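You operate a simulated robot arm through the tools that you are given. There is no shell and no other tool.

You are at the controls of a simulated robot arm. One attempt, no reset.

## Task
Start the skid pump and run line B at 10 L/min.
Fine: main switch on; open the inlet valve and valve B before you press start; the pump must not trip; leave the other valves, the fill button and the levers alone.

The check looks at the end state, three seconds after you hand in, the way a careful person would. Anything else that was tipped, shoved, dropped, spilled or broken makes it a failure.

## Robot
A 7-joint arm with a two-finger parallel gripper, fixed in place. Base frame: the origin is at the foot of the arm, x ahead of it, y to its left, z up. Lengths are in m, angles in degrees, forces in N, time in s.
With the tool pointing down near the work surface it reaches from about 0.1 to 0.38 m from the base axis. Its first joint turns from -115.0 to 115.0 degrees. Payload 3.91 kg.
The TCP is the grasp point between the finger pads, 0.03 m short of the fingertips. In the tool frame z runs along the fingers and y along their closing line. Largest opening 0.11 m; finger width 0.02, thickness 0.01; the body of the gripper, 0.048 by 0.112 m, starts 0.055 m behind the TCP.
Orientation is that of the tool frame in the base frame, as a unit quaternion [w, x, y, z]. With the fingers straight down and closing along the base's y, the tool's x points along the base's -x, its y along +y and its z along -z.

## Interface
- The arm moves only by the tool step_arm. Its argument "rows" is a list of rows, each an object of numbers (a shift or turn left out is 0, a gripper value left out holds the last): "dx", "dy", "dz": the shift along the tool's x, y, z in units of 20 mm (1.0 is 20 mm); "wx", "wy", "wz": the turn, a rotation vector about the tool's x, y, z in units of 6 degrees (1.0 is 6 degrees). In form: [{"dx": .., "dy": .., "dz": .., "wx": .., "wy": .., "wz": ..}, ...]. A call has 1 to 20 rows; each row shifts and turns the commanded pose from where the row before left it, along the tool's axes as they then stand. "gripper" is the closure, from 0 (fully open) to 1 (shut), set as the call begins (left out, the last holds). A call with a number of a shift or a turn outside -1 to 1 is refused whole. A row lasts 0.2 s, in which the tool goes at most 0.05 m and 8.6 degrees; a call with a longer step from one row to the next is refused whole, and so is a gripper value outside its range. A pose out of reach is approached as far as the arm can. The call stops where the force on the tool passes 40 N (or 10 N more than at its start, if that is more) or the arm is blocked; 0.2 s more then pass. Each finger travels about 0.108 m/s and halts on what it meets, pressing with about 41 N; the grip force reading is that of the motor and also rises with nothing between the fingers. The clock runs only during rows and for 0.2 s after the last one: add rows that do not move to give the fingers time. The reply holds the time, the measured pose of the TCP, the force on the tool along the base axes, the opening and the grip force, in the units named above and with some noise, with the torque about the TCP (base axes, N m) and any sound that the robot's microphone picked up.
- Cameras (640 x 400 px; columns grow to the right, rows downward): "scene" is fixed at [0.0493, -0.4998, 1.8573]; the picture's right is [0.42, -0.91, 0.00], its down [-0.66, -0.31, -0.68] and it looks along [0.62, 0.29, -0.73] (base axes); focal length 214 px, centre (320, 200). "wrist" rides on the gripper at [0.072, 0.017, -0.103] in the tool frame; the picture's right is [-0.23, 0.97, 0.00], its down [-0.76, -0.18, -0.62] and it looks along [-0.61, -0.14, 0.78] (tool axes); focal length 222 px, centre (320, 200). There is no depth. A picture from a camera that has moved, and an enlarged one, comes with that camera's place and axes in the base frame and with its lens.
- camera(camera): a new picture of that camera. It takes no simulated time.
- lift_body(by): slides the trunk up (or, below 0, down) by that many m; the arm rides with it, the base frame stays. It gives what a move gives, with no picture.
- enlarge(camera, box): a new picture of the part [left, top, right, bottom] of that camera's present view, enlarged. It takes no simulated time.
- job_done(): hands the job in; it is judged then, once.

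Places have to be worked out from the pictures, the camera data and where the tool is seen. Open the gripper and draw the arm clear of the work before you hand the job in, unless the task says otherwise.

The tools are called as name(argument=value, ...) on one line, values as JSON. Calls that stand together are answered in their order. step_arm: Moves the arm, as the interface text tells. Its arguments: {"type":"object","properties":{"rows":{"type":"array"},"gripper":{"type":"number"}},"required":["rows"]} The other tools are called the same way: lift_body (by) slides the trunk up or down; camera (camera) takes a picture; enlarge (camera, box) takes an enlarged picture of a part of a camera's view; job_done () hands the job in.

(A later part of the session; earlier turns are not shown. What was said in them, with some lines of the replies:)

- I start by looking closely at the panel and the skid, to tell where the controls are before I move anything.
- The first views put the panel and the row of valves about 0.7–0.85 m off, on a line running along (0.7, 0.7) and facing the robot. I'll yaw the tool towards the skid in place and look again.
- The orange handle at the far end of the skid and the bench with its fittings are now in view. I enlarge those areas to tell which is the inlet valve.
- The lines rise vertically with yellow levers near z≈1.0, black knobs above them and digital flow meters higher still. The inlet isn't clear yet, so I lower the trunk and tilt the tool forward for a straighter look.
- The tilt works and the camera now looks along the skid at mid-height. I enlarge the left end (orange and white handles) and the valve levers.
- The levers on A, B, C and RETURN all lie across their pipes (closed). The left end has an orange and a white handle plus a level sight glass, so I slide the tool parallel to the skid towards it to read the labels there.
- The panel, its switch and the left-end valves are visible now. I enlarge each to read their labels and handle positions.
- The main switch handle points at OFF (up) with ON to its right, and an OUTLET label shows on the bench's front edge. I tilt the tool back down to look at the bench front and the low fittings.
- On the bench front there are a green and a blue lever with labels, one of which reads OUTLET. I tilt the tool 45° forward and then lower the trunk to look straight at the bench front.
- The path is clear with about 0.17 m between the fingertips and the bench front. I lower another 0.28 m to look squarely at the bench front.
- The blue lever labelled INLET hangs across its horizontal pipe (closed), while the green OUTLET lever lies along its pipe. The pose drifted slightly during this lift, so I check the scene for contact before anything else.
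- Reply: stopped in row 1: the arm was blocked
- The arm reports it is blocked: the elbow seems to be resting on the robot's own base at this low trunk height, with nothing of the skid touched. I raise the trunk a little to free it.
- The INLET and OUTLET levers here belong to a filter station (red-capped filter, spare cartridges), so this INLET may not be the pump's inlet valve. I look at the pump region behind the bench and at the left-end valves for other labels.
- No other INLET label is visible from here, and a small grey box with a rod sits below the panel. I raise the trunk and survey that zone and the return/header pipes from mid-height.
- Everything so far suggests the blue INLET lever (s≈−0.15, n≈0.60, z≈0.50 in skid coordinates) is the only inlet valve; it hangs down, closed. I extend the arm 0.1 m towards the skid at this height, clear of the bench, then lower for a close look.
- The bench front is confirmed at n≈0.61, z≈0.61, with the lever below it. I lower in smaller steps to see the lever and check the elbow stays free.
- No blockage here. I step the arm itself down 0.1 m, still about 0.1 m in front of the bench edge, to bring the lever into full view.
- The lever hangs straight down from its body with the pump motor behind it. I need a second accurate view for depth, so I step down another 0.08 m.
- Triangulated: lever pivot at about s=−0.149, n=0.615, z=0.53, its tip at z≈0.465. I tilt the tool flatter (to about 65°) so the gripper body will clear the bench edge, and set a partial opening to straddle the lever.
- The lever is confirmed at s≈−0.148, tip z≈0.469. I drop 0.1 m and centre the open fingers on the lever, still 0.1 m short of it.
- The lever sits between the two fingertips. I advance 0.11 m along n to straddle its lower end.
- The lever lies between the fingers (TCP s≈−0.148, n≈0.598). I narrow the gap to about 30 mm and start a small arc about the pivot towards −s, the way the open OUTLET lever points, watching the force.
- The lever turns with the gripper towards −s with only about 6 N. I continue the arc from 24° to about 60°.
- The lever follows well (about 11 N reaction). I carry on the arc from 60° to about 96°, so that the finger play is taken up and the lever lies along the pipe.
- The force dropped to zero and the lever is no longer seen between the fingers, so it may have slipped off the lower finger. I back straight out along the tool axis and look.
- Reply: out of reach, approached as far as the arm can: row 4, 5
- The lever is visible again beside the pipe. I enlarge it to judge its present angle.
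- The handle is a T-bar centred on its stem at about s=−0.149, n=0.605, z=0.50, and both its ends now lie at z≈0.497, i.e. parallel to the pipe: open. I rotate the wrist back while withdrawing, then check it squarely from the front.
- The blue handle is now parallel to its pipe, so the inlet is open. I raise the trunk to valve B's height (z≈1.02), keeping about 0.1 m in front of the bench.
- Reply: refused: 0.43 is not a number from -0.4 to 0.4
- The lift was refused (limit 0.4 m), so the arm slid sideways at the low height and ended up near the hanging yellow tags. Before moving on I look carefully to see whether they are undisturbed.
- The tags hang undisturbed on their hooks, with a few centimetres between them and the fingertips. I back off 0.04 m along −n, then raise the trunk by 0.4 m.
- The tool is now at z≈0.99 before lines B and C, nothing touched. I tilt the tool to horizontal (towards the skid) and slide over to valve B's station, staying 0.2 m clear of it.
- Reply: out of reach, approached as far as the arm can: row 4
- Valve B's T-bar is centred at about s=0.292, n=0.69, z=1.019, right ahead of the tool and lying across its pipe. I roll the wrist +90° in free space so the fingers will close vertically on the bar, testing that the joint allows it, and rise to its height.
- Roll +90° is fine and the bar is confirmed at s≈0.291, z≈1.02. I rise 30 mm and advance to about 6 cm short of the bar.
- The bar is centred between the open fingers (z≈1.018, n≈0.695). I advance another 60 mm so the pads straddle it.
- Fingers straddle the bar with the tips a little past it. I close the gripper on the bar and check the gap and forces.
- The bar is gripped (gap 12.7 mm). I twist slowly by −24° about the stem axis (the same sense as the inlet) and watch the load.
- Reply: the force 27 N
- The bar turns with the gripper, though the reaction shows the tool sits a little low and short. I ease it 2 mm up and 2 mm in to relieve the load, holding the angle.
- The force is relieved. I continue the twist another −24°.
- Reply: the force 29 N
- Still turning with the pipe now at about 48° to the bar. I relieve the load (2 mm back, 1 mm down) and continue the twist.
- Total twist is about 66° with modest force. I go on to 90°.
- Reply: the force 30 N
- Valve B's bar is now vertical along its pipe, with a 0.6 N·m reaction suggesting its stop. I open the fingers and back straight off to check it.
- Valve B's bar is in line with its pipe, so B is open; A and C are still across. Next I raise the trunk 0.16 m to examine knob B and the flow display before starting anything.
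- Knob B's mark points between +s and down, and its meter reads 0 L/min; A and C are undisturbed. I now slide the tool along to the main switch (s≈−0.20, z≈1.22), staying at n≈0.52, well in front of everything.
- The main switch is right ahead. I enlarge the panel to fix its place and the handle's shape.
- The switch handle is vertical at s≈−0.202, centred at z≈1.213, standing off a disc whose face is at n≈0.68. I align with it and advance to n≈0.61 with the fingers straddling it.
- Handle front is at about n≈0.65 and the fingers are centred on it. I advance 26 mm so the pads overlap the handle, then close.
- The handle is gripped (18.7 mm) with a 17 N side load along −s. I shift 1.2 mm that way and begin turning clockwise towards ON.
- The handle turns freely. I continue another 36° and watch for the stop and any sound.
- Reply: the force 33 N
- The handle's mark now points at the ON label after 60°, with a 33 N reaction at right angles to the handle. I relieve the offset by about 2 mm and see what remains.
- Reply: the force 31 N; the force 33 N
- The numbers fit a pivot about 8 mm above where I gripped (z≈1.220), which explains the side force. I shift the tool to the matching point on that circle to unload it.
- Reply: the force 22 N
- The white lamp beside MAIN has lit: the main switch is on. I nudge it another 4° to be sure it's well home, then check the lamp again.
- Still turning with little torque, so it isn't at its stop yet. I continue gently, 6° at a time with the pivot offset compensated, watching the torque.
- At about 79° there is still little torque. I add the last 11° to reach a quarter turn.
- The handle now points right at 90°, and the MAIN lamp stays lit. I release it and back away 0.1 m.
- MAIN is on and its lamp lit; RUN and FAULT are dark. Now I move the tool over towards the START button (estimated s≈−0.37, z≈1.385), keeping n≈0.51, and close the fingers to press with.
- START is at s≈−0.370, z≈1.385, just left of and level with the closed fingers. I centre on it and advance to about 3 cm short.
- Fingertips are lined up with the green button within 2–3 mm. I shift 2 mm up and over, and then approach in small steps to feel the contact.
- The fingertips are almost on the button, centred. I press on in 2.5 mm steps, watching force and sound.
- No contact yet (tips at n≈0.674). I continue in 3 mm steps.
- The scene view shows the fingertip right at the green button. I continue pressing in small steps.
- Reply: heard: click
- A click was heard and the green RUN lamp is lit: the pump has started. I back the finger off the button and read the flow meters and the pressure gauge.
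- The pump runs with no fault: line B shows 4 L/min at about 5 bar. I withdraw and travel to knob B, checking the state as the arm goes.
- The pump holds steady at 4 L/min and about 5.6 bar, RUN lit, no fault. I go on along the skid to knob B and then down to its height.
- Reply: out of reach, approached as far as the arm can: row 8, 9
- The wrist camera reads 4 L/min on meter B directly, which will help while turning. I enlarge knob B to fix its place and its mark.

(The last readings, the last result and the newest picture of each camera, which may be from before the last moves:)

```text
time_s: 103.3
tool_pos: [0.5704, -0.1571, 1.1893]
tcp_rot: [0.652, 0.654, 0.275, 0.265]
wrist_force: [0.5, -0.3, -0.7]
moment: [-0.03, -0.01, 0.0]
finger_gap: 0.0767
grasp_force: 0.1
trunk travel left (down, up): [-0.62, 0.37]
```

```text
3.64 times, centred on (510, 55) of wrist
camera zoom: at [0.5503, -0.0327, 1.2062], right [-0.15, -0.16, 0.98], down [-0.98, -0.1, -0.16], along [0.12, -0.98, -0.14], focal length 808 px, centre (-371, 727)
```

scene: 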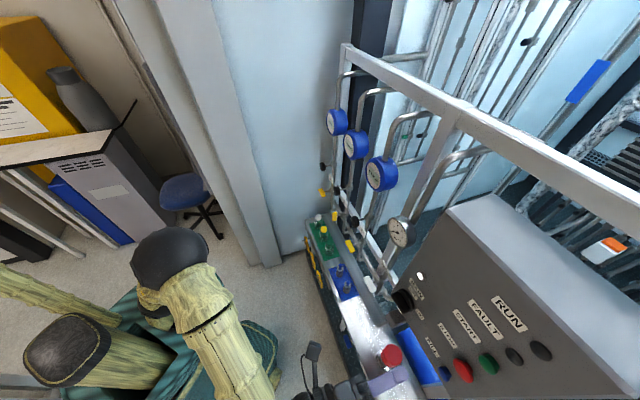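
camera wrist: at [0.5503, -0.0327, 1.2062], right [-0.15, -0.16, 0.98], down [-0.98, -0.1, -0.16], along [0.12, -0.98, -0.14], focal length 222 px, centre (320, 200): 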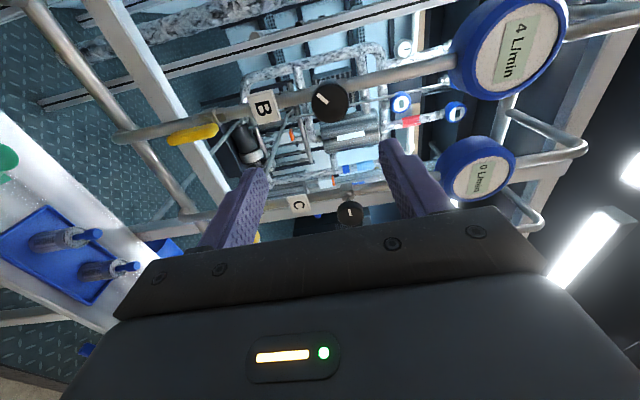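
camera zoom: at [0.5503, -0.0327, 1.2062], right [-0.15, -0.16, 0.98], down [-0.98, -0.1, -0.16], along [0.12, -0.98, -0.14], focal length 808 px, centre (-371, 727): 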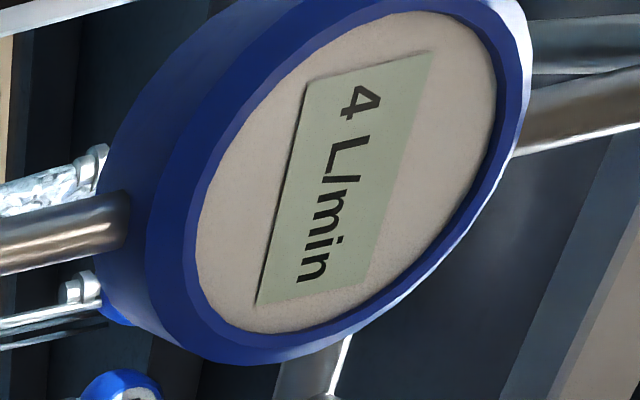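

Knob B is centred at s≈0.292, z≈1.200, about 44 mm across with its face near n≈0.69. I rise 11 mm and advance to n≈0.62 with the fingers open above and below it.

step_arm(rows=[{"dy": 0.55}, {"dz": 1}, {"dz": 1}, {"dz": 1}, {"dz": 1}, {"dz": 1}, {"dz": 0.3}])

camera(camera="wrist")

enlarge(camera="wrist", box=[220, 60, 440, 230])

```text
time_s: 104.9
tool_pos: [0.6455, -0.2332, 1.2011]
tcp_rot: [0.653, 0.654, 0.275, 0.266]
wrist_force: [-0.5, 0.9, 0.2]
moment: [-0.02, 0.01, 0.0]
finger_gap: 0.0769
grasp_force: 0.2
trunk travel left (down, up): [-0.62, 0.37]
```

```text
taken
camera wrist: at [0.6258, -0.1084, 1.2165], right [-0.15, -0.16, 0.98], down [-0.98, -0.1, -0.16], along [0.12, -0.98, -0.14], focal length 222 px, centre (320, 200)
```

wrist: 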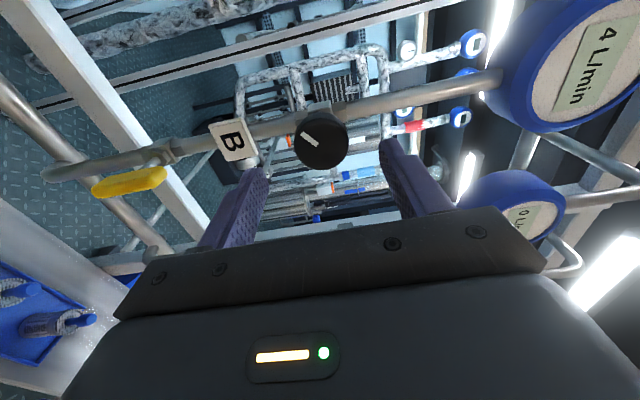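

```text
2.35 times, centred on (330, 145) of wrist
camera zoom: at [0.6258, -0.1084, 1.2165], right [-0.15, -0.16, 0.98], down [-0.98, -0.1, -0.16], along [0.12, -0.98, -0.14], focal length 523 px, centre (296, 329)
```

zoom: 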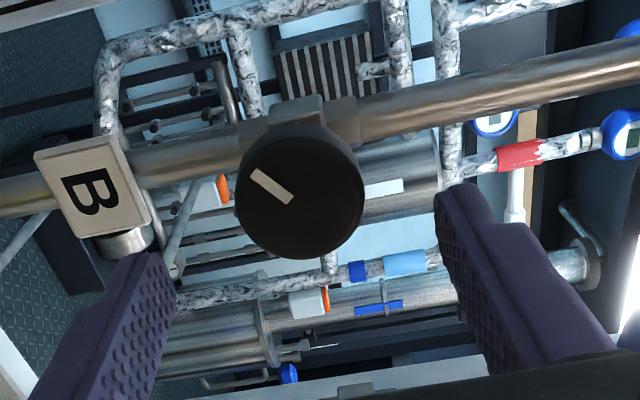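

Knob and fingers are centred on each other. I advance 60 mm so the pads overlap the knob rim, then close on it.

step_arm(rows=[{"dz": 1}, {"dz": 1}, {"dz": 1}, {}])

step_arm(rows=[{}, {}, {}], gripper=0.75)

camera(camera="wrist")

enlarge(camera="wrist", box=[220, 60, 440, 230])

```text
time_s: 105.9
tool_pos: [0.6873, -0.2755, 1.2003]
tcp_rot: [0.653, 0.654, 0.275, 0.266]
wrist_force: [-0.3, -0.3, -0.9]
moment: [-0.02, -0.01, 0.02]
finger_gap: 0.0771
grasp_force: 0.0
trunk travel left (down, up): [-0.62, 0.37]
```

```text
time_s: 106.7
tool_pos: [0.6875, -0.2746, 1.2]
tcp_rot: [0.654, 0.653, 0.275, 0.266]
wrist_force: [4.6, -2.8, 6.1]
moment: [-0.4, -0.38, -0.06]
finger_gap: 0.0439
grasp_force: 44.4
trunk travel left (down, up): [-0.62, 0.37]
```

```text
taken
camera wrist: at [0.6679, -0.1504, 1.2167], right [-0.15, -0.16, 0.98], down [-0.98, -0.1, -0.17], along [0.12, -0.98, -0.14], focal length 222 px, centre (320, 200)
```

wrist: 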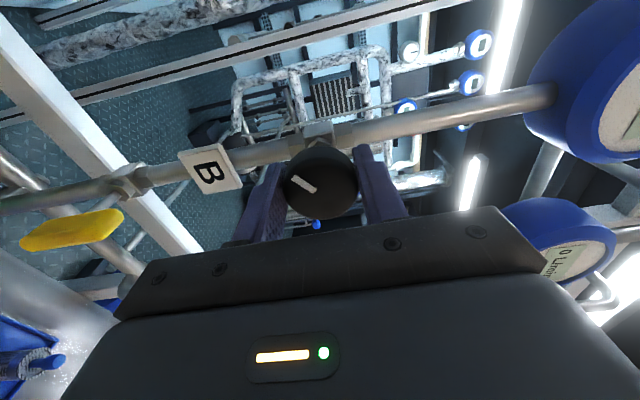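

```text
2.35 times, centred on (330, 145) of wrist
camera zoom: at [0.6679, -0.1504, 1.2167], right [-0.15, -0.16, 0.98], down [-0.98, -0.1, -0.17], along [0.12, -0.98, -0.14], focal length 523 px, centre (296, 329)
```

zoom: 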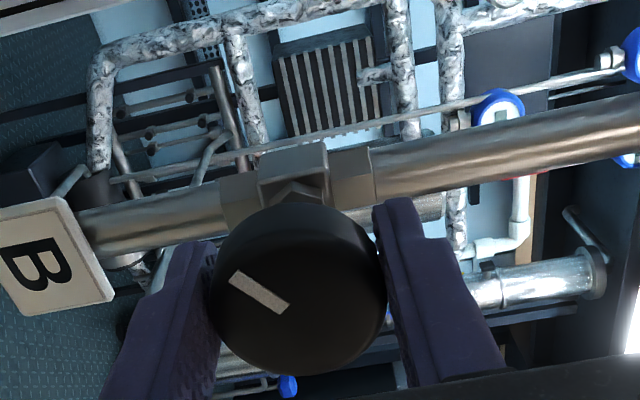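

Knob B is gripped (43.9 mm). I turn it 12° counter-clockwise and read the meter to learn which way opens.

step_arm(rows=[{"wz": -1}, {"wz": -1}, {}])

enlarge(camera="scene", box=[330, 100, 400, 170])

enlarge(camera="scene", box=[370, 200, 430, 260])

enlarge(camera="wrist", box=[220, 60, 440, 230])

```text
time_s: 107.5
tool_pos: [0.6886, -0.2744, 1.1995]
tcp_rot: [0.677, 0.621, 0.343, 0.196]
wrist_force: [6.2, -1.1, 6.8]
moment: [-0.54, -0.52, -1.15]
finger_gap: 0.0441
grasp_force: 44.5
trunk travel left (down, up): [-0.62, 0.37]
```

```text
5.71 times, centred on (365, 135) of scene
camera zoom: at [0.0493, -0.4998, 1.8573], right [0.42, -0.91, 0.0], down [-0.66, -0.31, -0.68], along [0.62, 0.29, -0.73], focal length 1226 px, centre (63, 571)
```

zoom: 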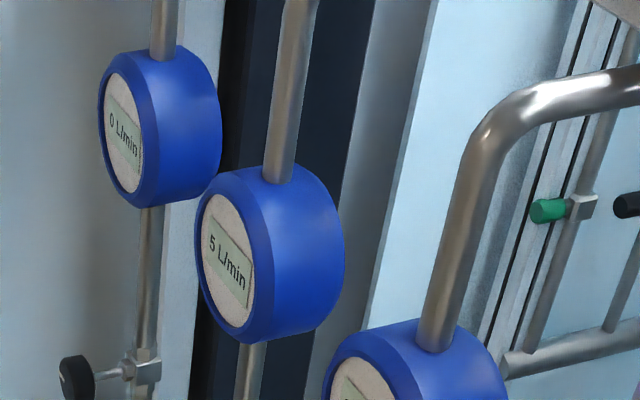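

```text
6.67 times, centred on (400, 230) of scene
camera zoom: at [0.0493, -0.4998, 1.8573], right [0.42, -0.91, 0.0], down [-0.66, -0.31, -0.68], along [0.62, 0.29, -0.73], focal length 1430 px, centre (-213, 0)
```

zoom: 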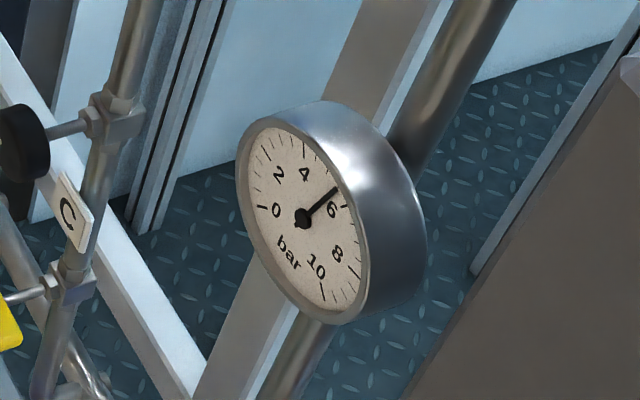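

```text
2.35 times, centred on (330, 145) of wrist
camera zoom: at [0.6691, -0.1491, 1.2008], right [0.0, -0.01, 1.0], down [-0.99, -0.11, 0.0], along [0.11, -0.99, -0.01], focal length 523 px, centre (296, 329)
```

zoom: 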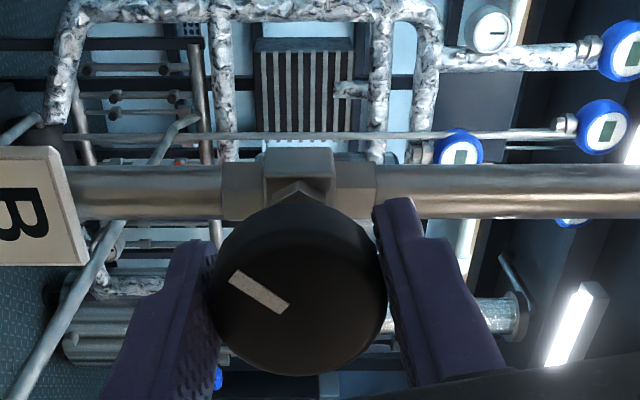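

Counter-clockwise opens it: the flow rose to 5 L/min and the pressure eased. I turn 24° more and read again.

step_arm(rows=[{"wz": -1}, {"wz": -1}, {"wz": -1}, {"wz": -1}, {}, {}])

enlarge(camera="scene", box=[330, 100, 400, 170])

enlarge(camera="scene", box=[370, 200, 430, 260])

```text
time_s: 108.9
tool_pos: [0.6863, -0.276, 1.1988]
tcp_rot: [0.703, 0.537, 0.464, 0.051]
wrist_force: [-5.2, 1.6, -6.2]
moment: [-0.62, -0.62, -0.44]
finger_gap: 0.0439
grasp_force: 44.5
trunk travel left (down, up): [-0.62, 0.37]
```

```text
5.71 times, centred on (365, 135) of scene
camera zoom: at [0.0493, -0.4998, 1.8573], right [0.42, -0.91, 0.0], down [-0.66, -0.31, -0.68], along [0.62, 0.29, -0.73], focal length 1226 px, centre (63, 571)
```

zoom: 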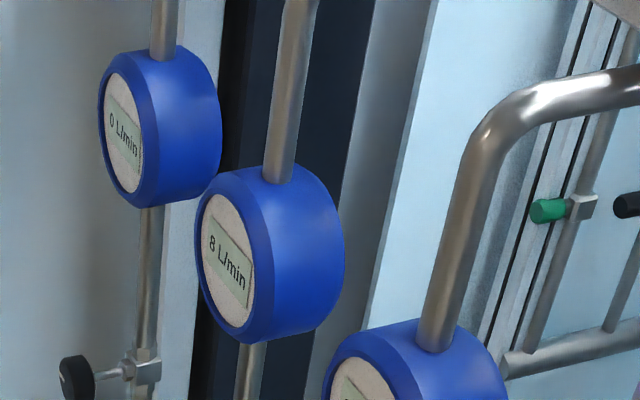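

```text
6.67 times, centred on (400, 230) of scene
camera zoom: at [0.0493, -0.4998, 1.8573], right [0.42, -0.91, 0.0], down [-0.66, -0.31, -0.68], along [0.62, 0.29, -0.73], focal length 1430 px, centre (-213, 0)
```

zoom: 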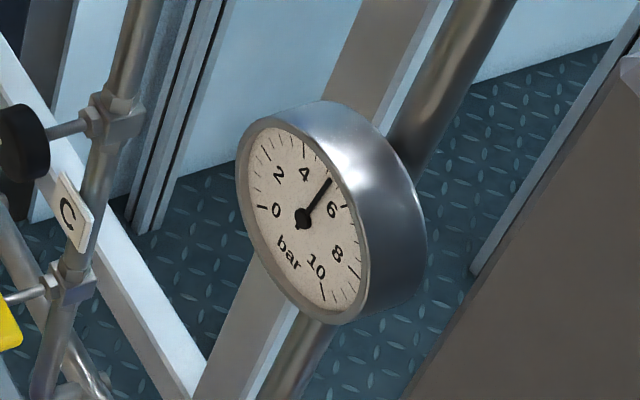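

8 L/min now. I wait half a second for the reading to settle, then add another 12°.

step_arm(rows=[{}, {}, {}])

enlarge(camera="scene", box=[330, 100, 400, 170])

step_arm(rows=[{"wz": -1}, {"wz": -1}, {}, {}, {}])

enlarge(camera="scene", box=[330, 100, 400, 170])

```text
time_s: 109.7
tool_pos: [0.6883, -0.2741, 1.199]
tcp_rot: [0.702, 0.538, 0.464, 0.051]
wrist_force: [-10.4, 4.0, -11.9]
moment: [-0.42, -0.49, -0.23]
finger_gap: 0.0438
grasp_force: 44.8
trunk travel left (down, up): [-0.62, 0.37]
```

```text
5.71 times, centred on (365, 135) of scene
camera zoom: at [0.0493, -0.4998, 1.8573], right [0.42, -0.91, 0.0], down [-0.66, -0.31, -0.68], along [0.62, 0.29, -0.73], focal length 1226 px, centre (63, 571)
```

zoom: 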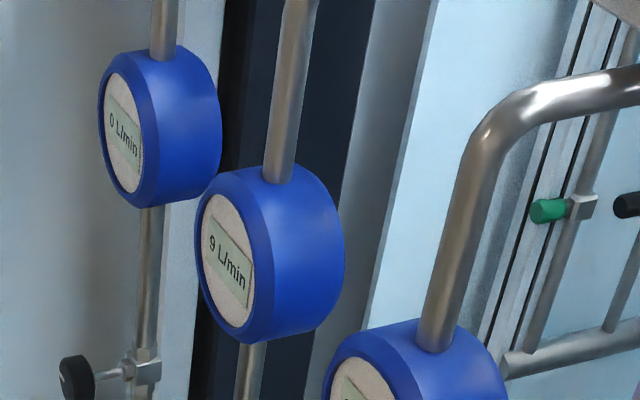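

```text
time_s: 110.9
tool_pos: [0.687, -0.2753, 1.1988]
tcp_rot: [0.704, 0.486, 0.517, -0.022]
wrist_force: [-18.9, 5.7, -24.3]
moment: [-0.37, -0.42, -0.31]
finger_gap: 0.0436
grasp_force: 45.1
trunk travel left (down, up): [-0.62, 0.37]
```

```text
5.71 times, centred on (365, 135) of scene
camera zoom: at [0.0493, -0.4998, 1.8573], right [0.42, -0.91, 0.0], down [-0.66, -0.31, -0.68], along [0.62, 0.29, -0.73], focal length 1226 px, centre (63, 571)
```

zoom: 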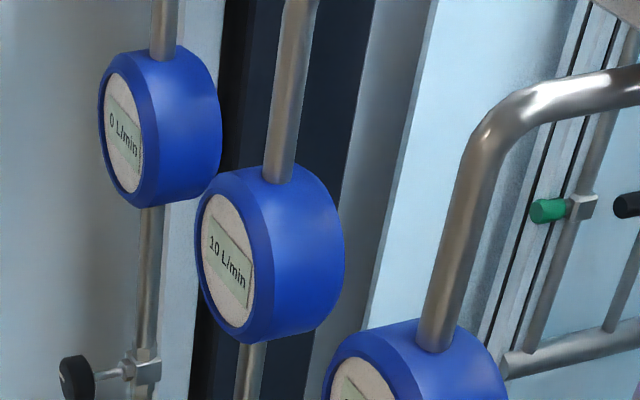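

It reads 10 L/min, but the reading lags. I hold still for 1.2 s and read again before any correction.

step_arm(rows=[{}, {}, {}, {}, {}, {}])

enlarge(camera="scene", box=[330, 100, 400, 170])

enlarge(camera="scene", box=[370, 200, 430, 260])

```text
time_s: 112.3
tool_pos: [0.6873, -0.275, 1.1986]
tcp_rot: [0.703, 0.487, 0.517, -0.023]
wrist_force: [-23.0, 7.2, -30.0]
moment: [-0.12, -0.17, -0.1]
finger_gap: 0.0438
grasp_force: 45.2
trunk travel left (down, up): [-0.62, 0.37]
```

```text
5.71 times, centred on (365, 135) of scene
camera zoom: at [0.0493, -0.4998, 1.8573], right [0.42, -0.91, 0.0], down [-0.66, -0.31, -0.68], along [0.62, 0.29, -0.73], focal length 1226 px, centre (63, 571)
```

zoom: 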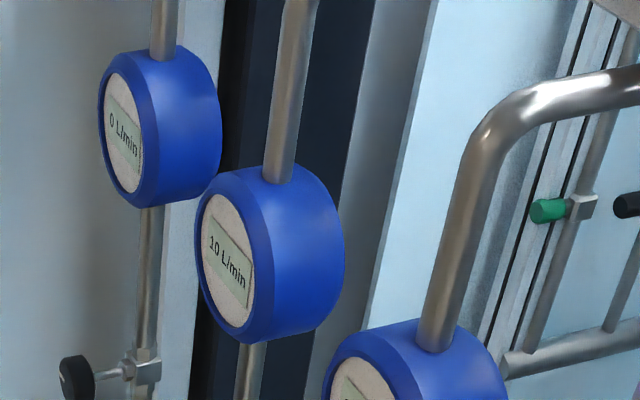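

```text
6.67 times, centred on (400, 230) of scene
camera zoom: at [0.0493, -0.4998, 1.8573], right [0.42, -0.91, 0.0], down [-0.66, -0.31, -0.68], along [0.62, 0.29, -0.73], focal length 1430 px, centre (-213, 0)
```

zoom: 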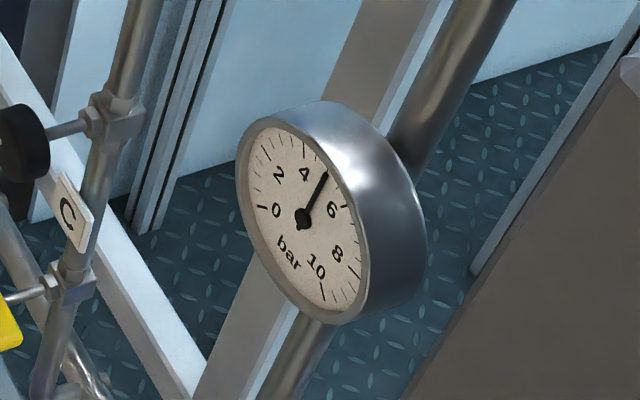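

Steady at 10 L/min and about 5 bar. The arm's reaction has crept up to near 38 N, so I first unload it with a 2 mm shift, without turning the knob.

step_arm(rows=[{"dx": 0.04, "dy": -0.1, "dz": -0.075}, {}])

enlarge(camera="scene", box=[330, 100, 400, 170])

```text
time_s: 112.9
tool_pos: [0.6882, -0.2743, 1.1991]
tcp_rot: [0.705, 0.485, 0.517, -0.021]
wrist_force: [-0.6, -6.5, -7.9]
moment: [0.42, 0.34, 1.07]
finger_gap: 0.044
grasp_force: 45.1
trunk travel left (down, up): [-0.62, 0.37]
```

```text
5.71 times, centred on (365, 135) of scene
camera zoom: at [0.0493, -0.4998, 1.8573], right [0.42, -0.91, 0.0], down [-0.66, -0.31, -0.68], along [0.62, 0.29, -0.73], focal length 1226 px, centre (63, 571)
```

zoom: 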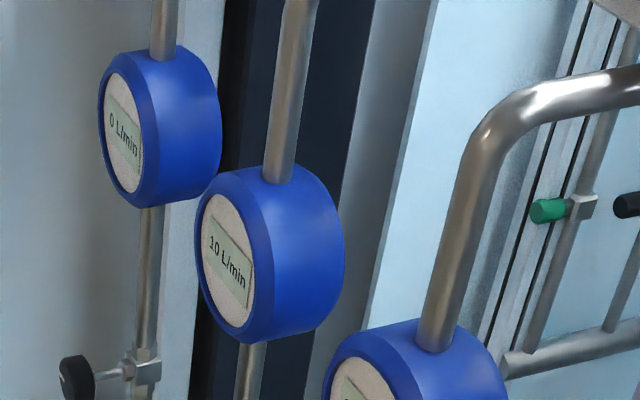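

Unloaded. To centre the setting within the rounded display, I probe 2° further open and see whether it flips to 11.

step_arm(rows=[{"wz": -0.35}, {}, {}, {}, {}, {}, {}, {}])

enlarge(camera="scene", box=[330, 100, 400, 170])

```text
time_s: 114.7
tool_pos: [0.6886, -0.2756, 1.1985]
tcp_rot: [0.704, 0.476, 0.526, -0.035]
wrist_force: [21.5, -11.3, 24.7]
moment: [-0.25, -0.25, 0.17]
finger_gap: 0.0438
grasp_force: 45.0
trunk travel left (down, up): [-0.62, 0.37]
```

```text
5.71 times, centred on (365, 135) of scene
camera zoom: at [0.0493, -0.4998, 1.8573], right [0.42, -0.91, 0.0], down [-0.66, -0.31, -0.68], along [0.62, 0.29, -0.73], focal length 1226 px, centre (63, 571)
```

zoom: 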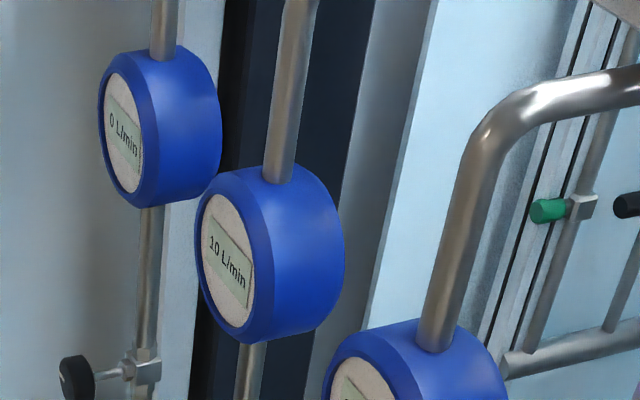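

Still 10, so the earlier setting was within about ±0.2 of 10. I go back those 2°, easing the load at the same time, and check again.

step_arm(rows=[{"wz": 0.35, "dx": -0.04, "dy": 0.035, "dz": 0.045}, {}, {}])

enlarge(camera="scene", box=[330, 100, 400, 170])

```text
time_s: 115.5
tool_pos: [0.6884, -0.2756, 1.1987]
tcp_rot: [0.704, 0.485, 0.518, -0.022]
wrist_force: [12.3, -2.8, 14.6]
moment: [-0.89, -0.81, -0.34]
finger_gap: 0.0438
grasp_force: 45.3
trunk travel left (down, up): [-0.62, 0.37]
```

```text
5.71 times, centred on (365, 135) of scene
camera zoom: at [0.0493, -0.4998, 1.8573], right [0.42, -0.91, 0.0], down [-0.66, -0.31, -0.68], along [0.62, 0.29, -0.73], focal length 1226 px, centre (63, 571)
```

zoom: 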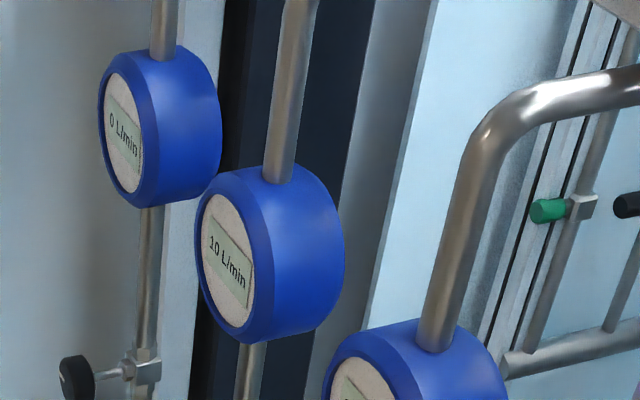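

Reading holds at 10 L/min. I ease off the last of the load and open the fingers.

step_arm(rows=[{"dx": -0.03, "dy": 0.035, "dz": 0.03}])

step_arm(rows=[{}, {}, {}], gripper=0.3)

enlarge(camera="scene", box=[330, 100, 400, 170])

enlarge(camera="wrist", box=[220, 60, 440, 230])

```text
time_s: 115.9
tool_pos: [0.6879, -0.2752, 1.1983]
tcp_rot: [0.703, 0.486, 0.519, -0.023]
wrist_force: [2.1, 1.7, 5.9]
moment: [-0.9, -0.87, -0.14]
finger_gap: 0.0438
grasp_force: 44.7
trunk travel left (down, up): [-0.62, 0.37]
```

```text
time_s: 116.7
tool_pos: [0.6884, -0.2748, 1.1992]
tcp_rot: [0.705, 0.485, 0.517, -0.022]
wrist_force: [-0.1, 0.1, 0.4]
moment: [-0.01, 0.03, -0.02]
finger_gap: 0.0769
grasp_force: 0.0
trunk travel left (down, up): [-0.62, 0.37]
```

```text
5.71 times, centred on (365, 135) of scene
camera zoom: at [0.0493, -0.4998, 1.8573], right [0.42, -0.91, 0.0], down [-0.66, -0.31, -0.68], along [0.62, 0.29, -0.73], focal length 1226 px, centre (63, 571)
```

zoom: 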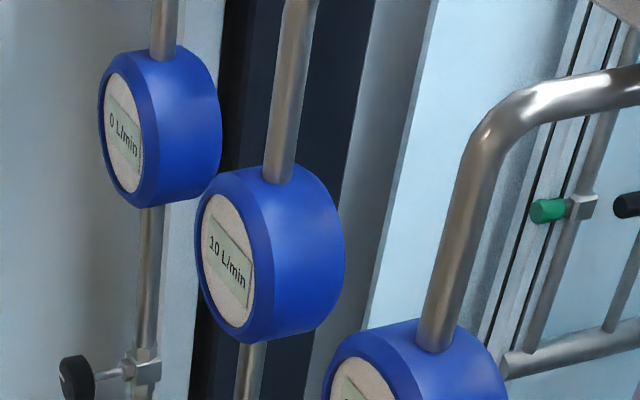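

```text
2.35 times, centred on (330, 145) of wrist
camera zoom: at [0.6585, -0.1594, 1.1567], right [0.42, 0.41, 0.81], down [-0.89, -0.01, 0.46], along [0.2, -0.91, 0.36], focal length 523 px, centre (296, 329)
```

zoom: 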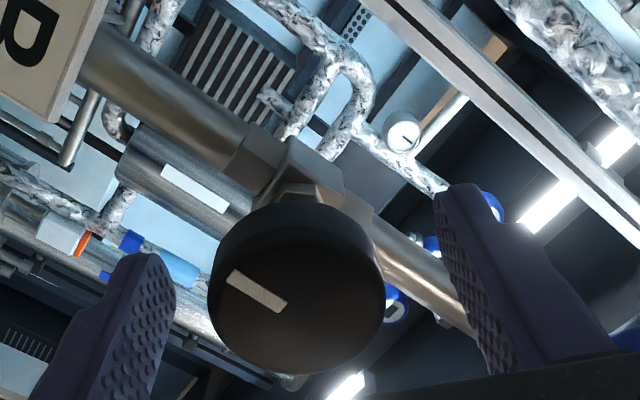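

The knob is released with the reading still at 10 L/min. I back straight out along the tool axis by 0.2 m and then check everything.

step_arm(rows=[{"dz": -1}, {"dz": -1}, {"dz": -1}, {"dz": -1}, {"dz": -1}, {"dz": -1}, {"dz": -1}, {"dz": -1}, {"dz": -1}, {"dz": -1}])

camera(camera="wrist")

camera(camera="scene")

enlarge(camera="scene", box=[310, 90, 430, 260])

enlarge(camera="scene", box=[330, 100, 400, 170])

enlarge(camera="scene", box=[380, 260, 580, 400])

```text
time_s: 118.9
tool_pos: [0.5463, -0.1331, 1.2008]
tcp_rot: [0.704, 0.485, 0.518, -0.022]
wrist_force: [0.3, 0.6, -0.5]
moment: [-0.04, 0.01, -0.02]
finger_gap: 0.0768
grasp_force: 0.0
trunk travel left (down, up): [-0.62, 0.37]
```

```text
taken
camera wrist: at [0.5166, -0.0172, 1.1583], right [0.42, 0.41, 0.81], down [-0.89, -0.01, 0.46], along [0.2, -0.91, 0.36], focal length 222 px, centre (320, 200)
```

wrist: 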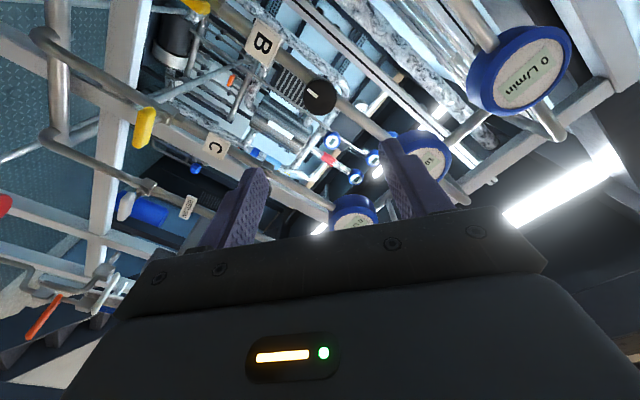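

```text
taken
```

scene: 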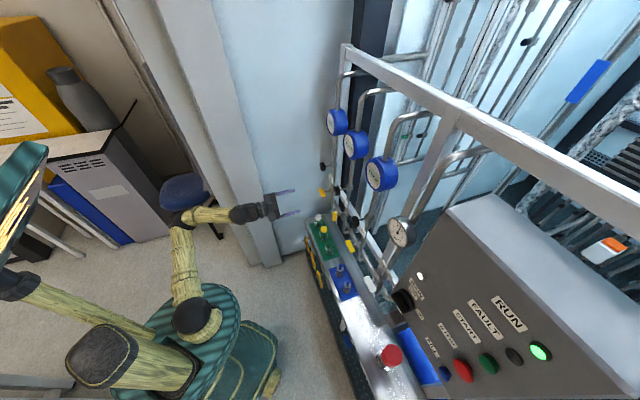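

```text
2.35 times, centred on (370, 175) of scene
camera zoom: at [0.0493, -0.4998, 1.8573], right [0.42, -0.91, 0.0], down [-0.66, -0.31, -0.68], along [0.62, 0.29, -0.73], focal length 505 px, centre (202, 259)
```

zoom: 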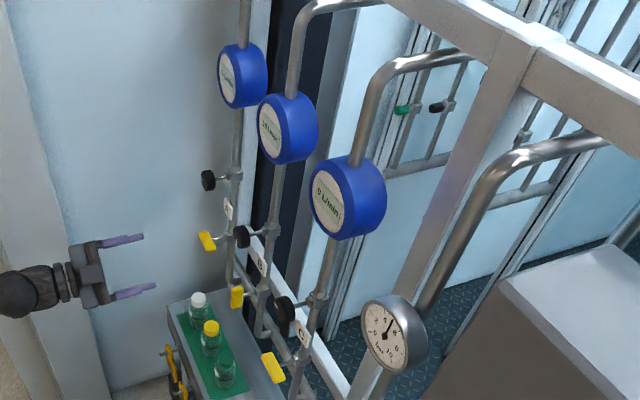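

```text
5.71 times, centred on (365, 135) of scene
camera zoom: at [0.0493, -0.4998, 1.8573], right [0.42, -0.91, 0.0], down [-0.66, -0.31, -0.68], along [0.62, 0.29, -0.73], focal length 1226 px, centre (63, 571)
```

zoom: 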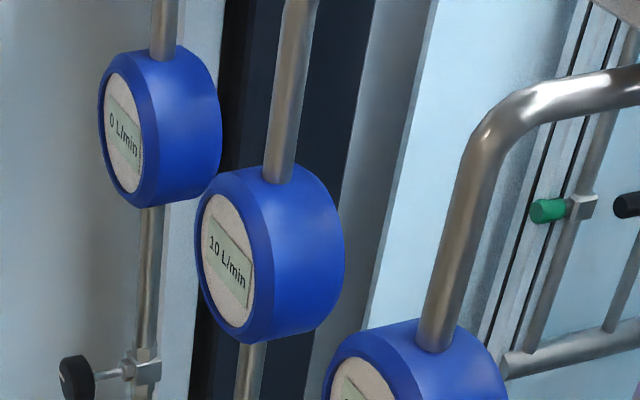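

```text
2.86 times, centred on (480, 330) of scene
camera zoom: at [0.0493, -0.4998, 1.8573], right [0.42, -0.91, 0.0], down [-0.66, -0.31, -0.68], along [0.62, 0.29, -0.73], focal length 613 px, centre (-137, -171)
```

zoom: 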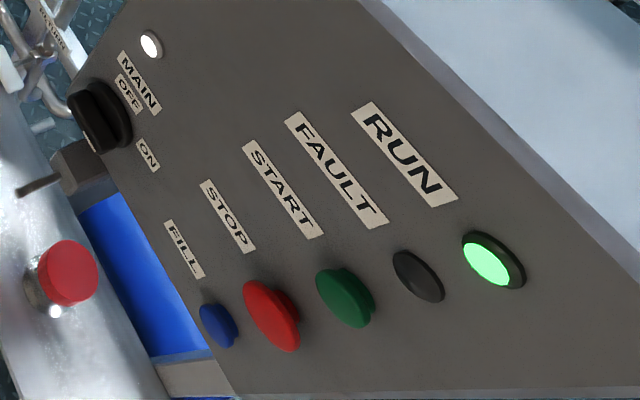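

All as wanted: MAIN and RUN lit, FAULT dark, B at 10 L/min, A and C at 0. I open the gripper fully, draw back another 8 cm and wait a few seconds to see that the flow holds.

step_arm(rows=[{"dz": -1}, {"dz": -1}, {"dz": -1}, {"dz": -1}, {}, {}, {}, {}, {}, {}, {}, {}, {}, {}, {}, {}, {}, {}, {}, {}], gripper=0)

enlarge(camera="scene", box=[330, 100, 400, 170])

enlarge(camera="scene", box=[370, 200, 430, 260])

camera(camera="scene")

enlarge(camera="scene", box=[270, 180, 420, 320])

```text
time_s: 123.1
tool_pos: [0.4895, -0.0771, 1.2002]
tcp_rot: [0.705, 0.485, 0.518, -0.022]
wrist_force: [-0.8, 0.1, -0.4]
moment: [0.0, -0.03, -0.03]
finger_gap: 0.1101
grasp_force: 0.1
trunk travel left (down, up): [-0.62, 0.37]
```

```text
5.71 times, centred on (365, 135) of scene
camera zoom: at [0.0493, -0.4998, 1.8573], right [0.42, -0.91, 0.0], down [-0.66, -0.31, -0.68], along [0.62, 0.29, -0.73], focal length 1226 px, centre (63, 571)
```

zoom: 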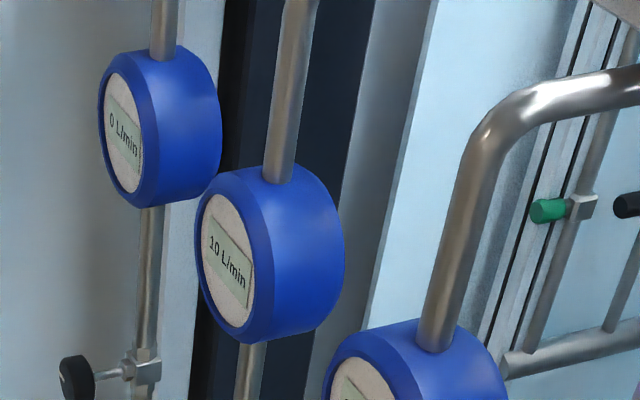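

```text
6.67 times, centred on (400, 230) of scene
camera zoom: at [0.0493, -0.4998, 1.8573], right [0.42, -0.91, 0.0], down [-0.66, -0.31, -0.68], along [0.62, 0.29, -0.73], focal length 1430 px, centre (-213, 0)
```

zoom: 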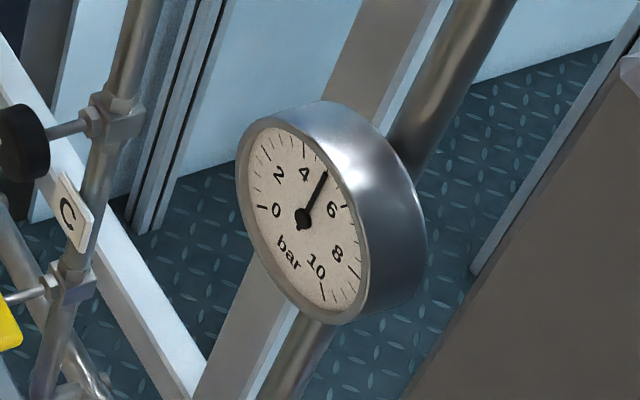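

```text
taken
```

scene: 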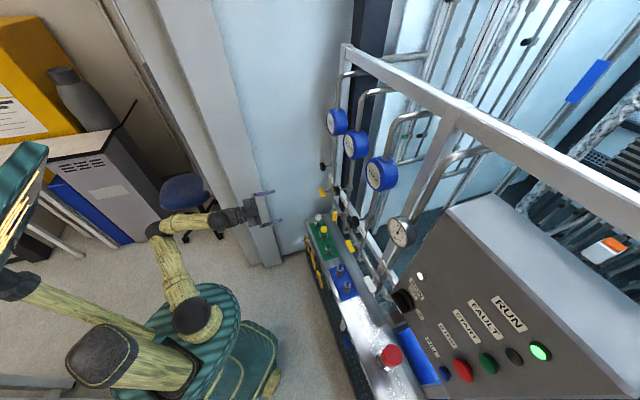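

```text
2.86 times, centred on (345, 250) of scene
camera zoom: at [0.0493, -0.4998, 1.8573], right [0.42, -0.91, 0.0], down [-0.66, -0.31, -0.68], along [0.62, 0.29, -0.73], focal length 613 px, centre (249, 57)
```

zoom: 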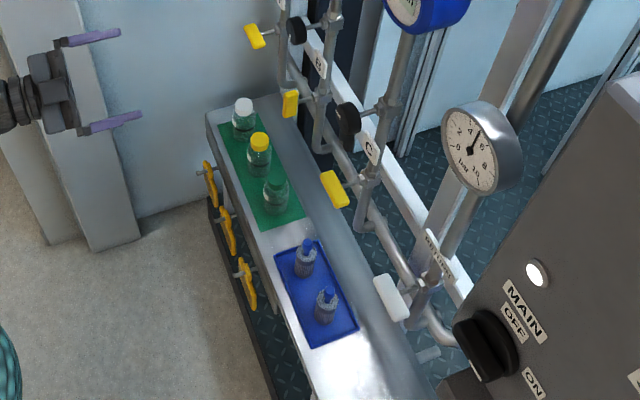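

The flow has held at 10 L/min for several seconds at about 5 bar, with MAIN and RUN lit and FAULT dark. Bottles, tags and the other valves look as they did, and the open gripper is well clear of the skid, so I hand the job in.

job_done()

```text
The job is handed in.
```

The skid pump is running and line B reads a steady 10 L/min at about 5 bar. I've handed the job in; no verdict came back, so this is what the last pictures and readings showed.

- **Main switch:** on, with the MAIN lamp lit.
- **Valves:** I opened the inlet valve and valve B before pressing START. I took the blue lever labelled INLET, next to FILTER on the front of the bench, as the inlet valve. It was the only INLET label I found.
- **Pump:** RUN is lit and FAULT stayed dark, so it has not tripped.
- **Flow:** line B started at 4 L/min, and I opened its knob to bring it to 10. The meter shows whole numbers; I estimate the true flow is within about 0.3 L/min of 10. Line A reads 0, and line C was at 0 when I last checked.
- **Left alone:** I did not operate the other valves, the fill button or the other levers. The bottles and yellow tags look undisturbed.

A refused trunk lift early on made the arm slide sideways at low height in front of the yellow tags. I felt no contact, and the tags were still on their hooks afterwards.

The gripper is open and clear of the skid.
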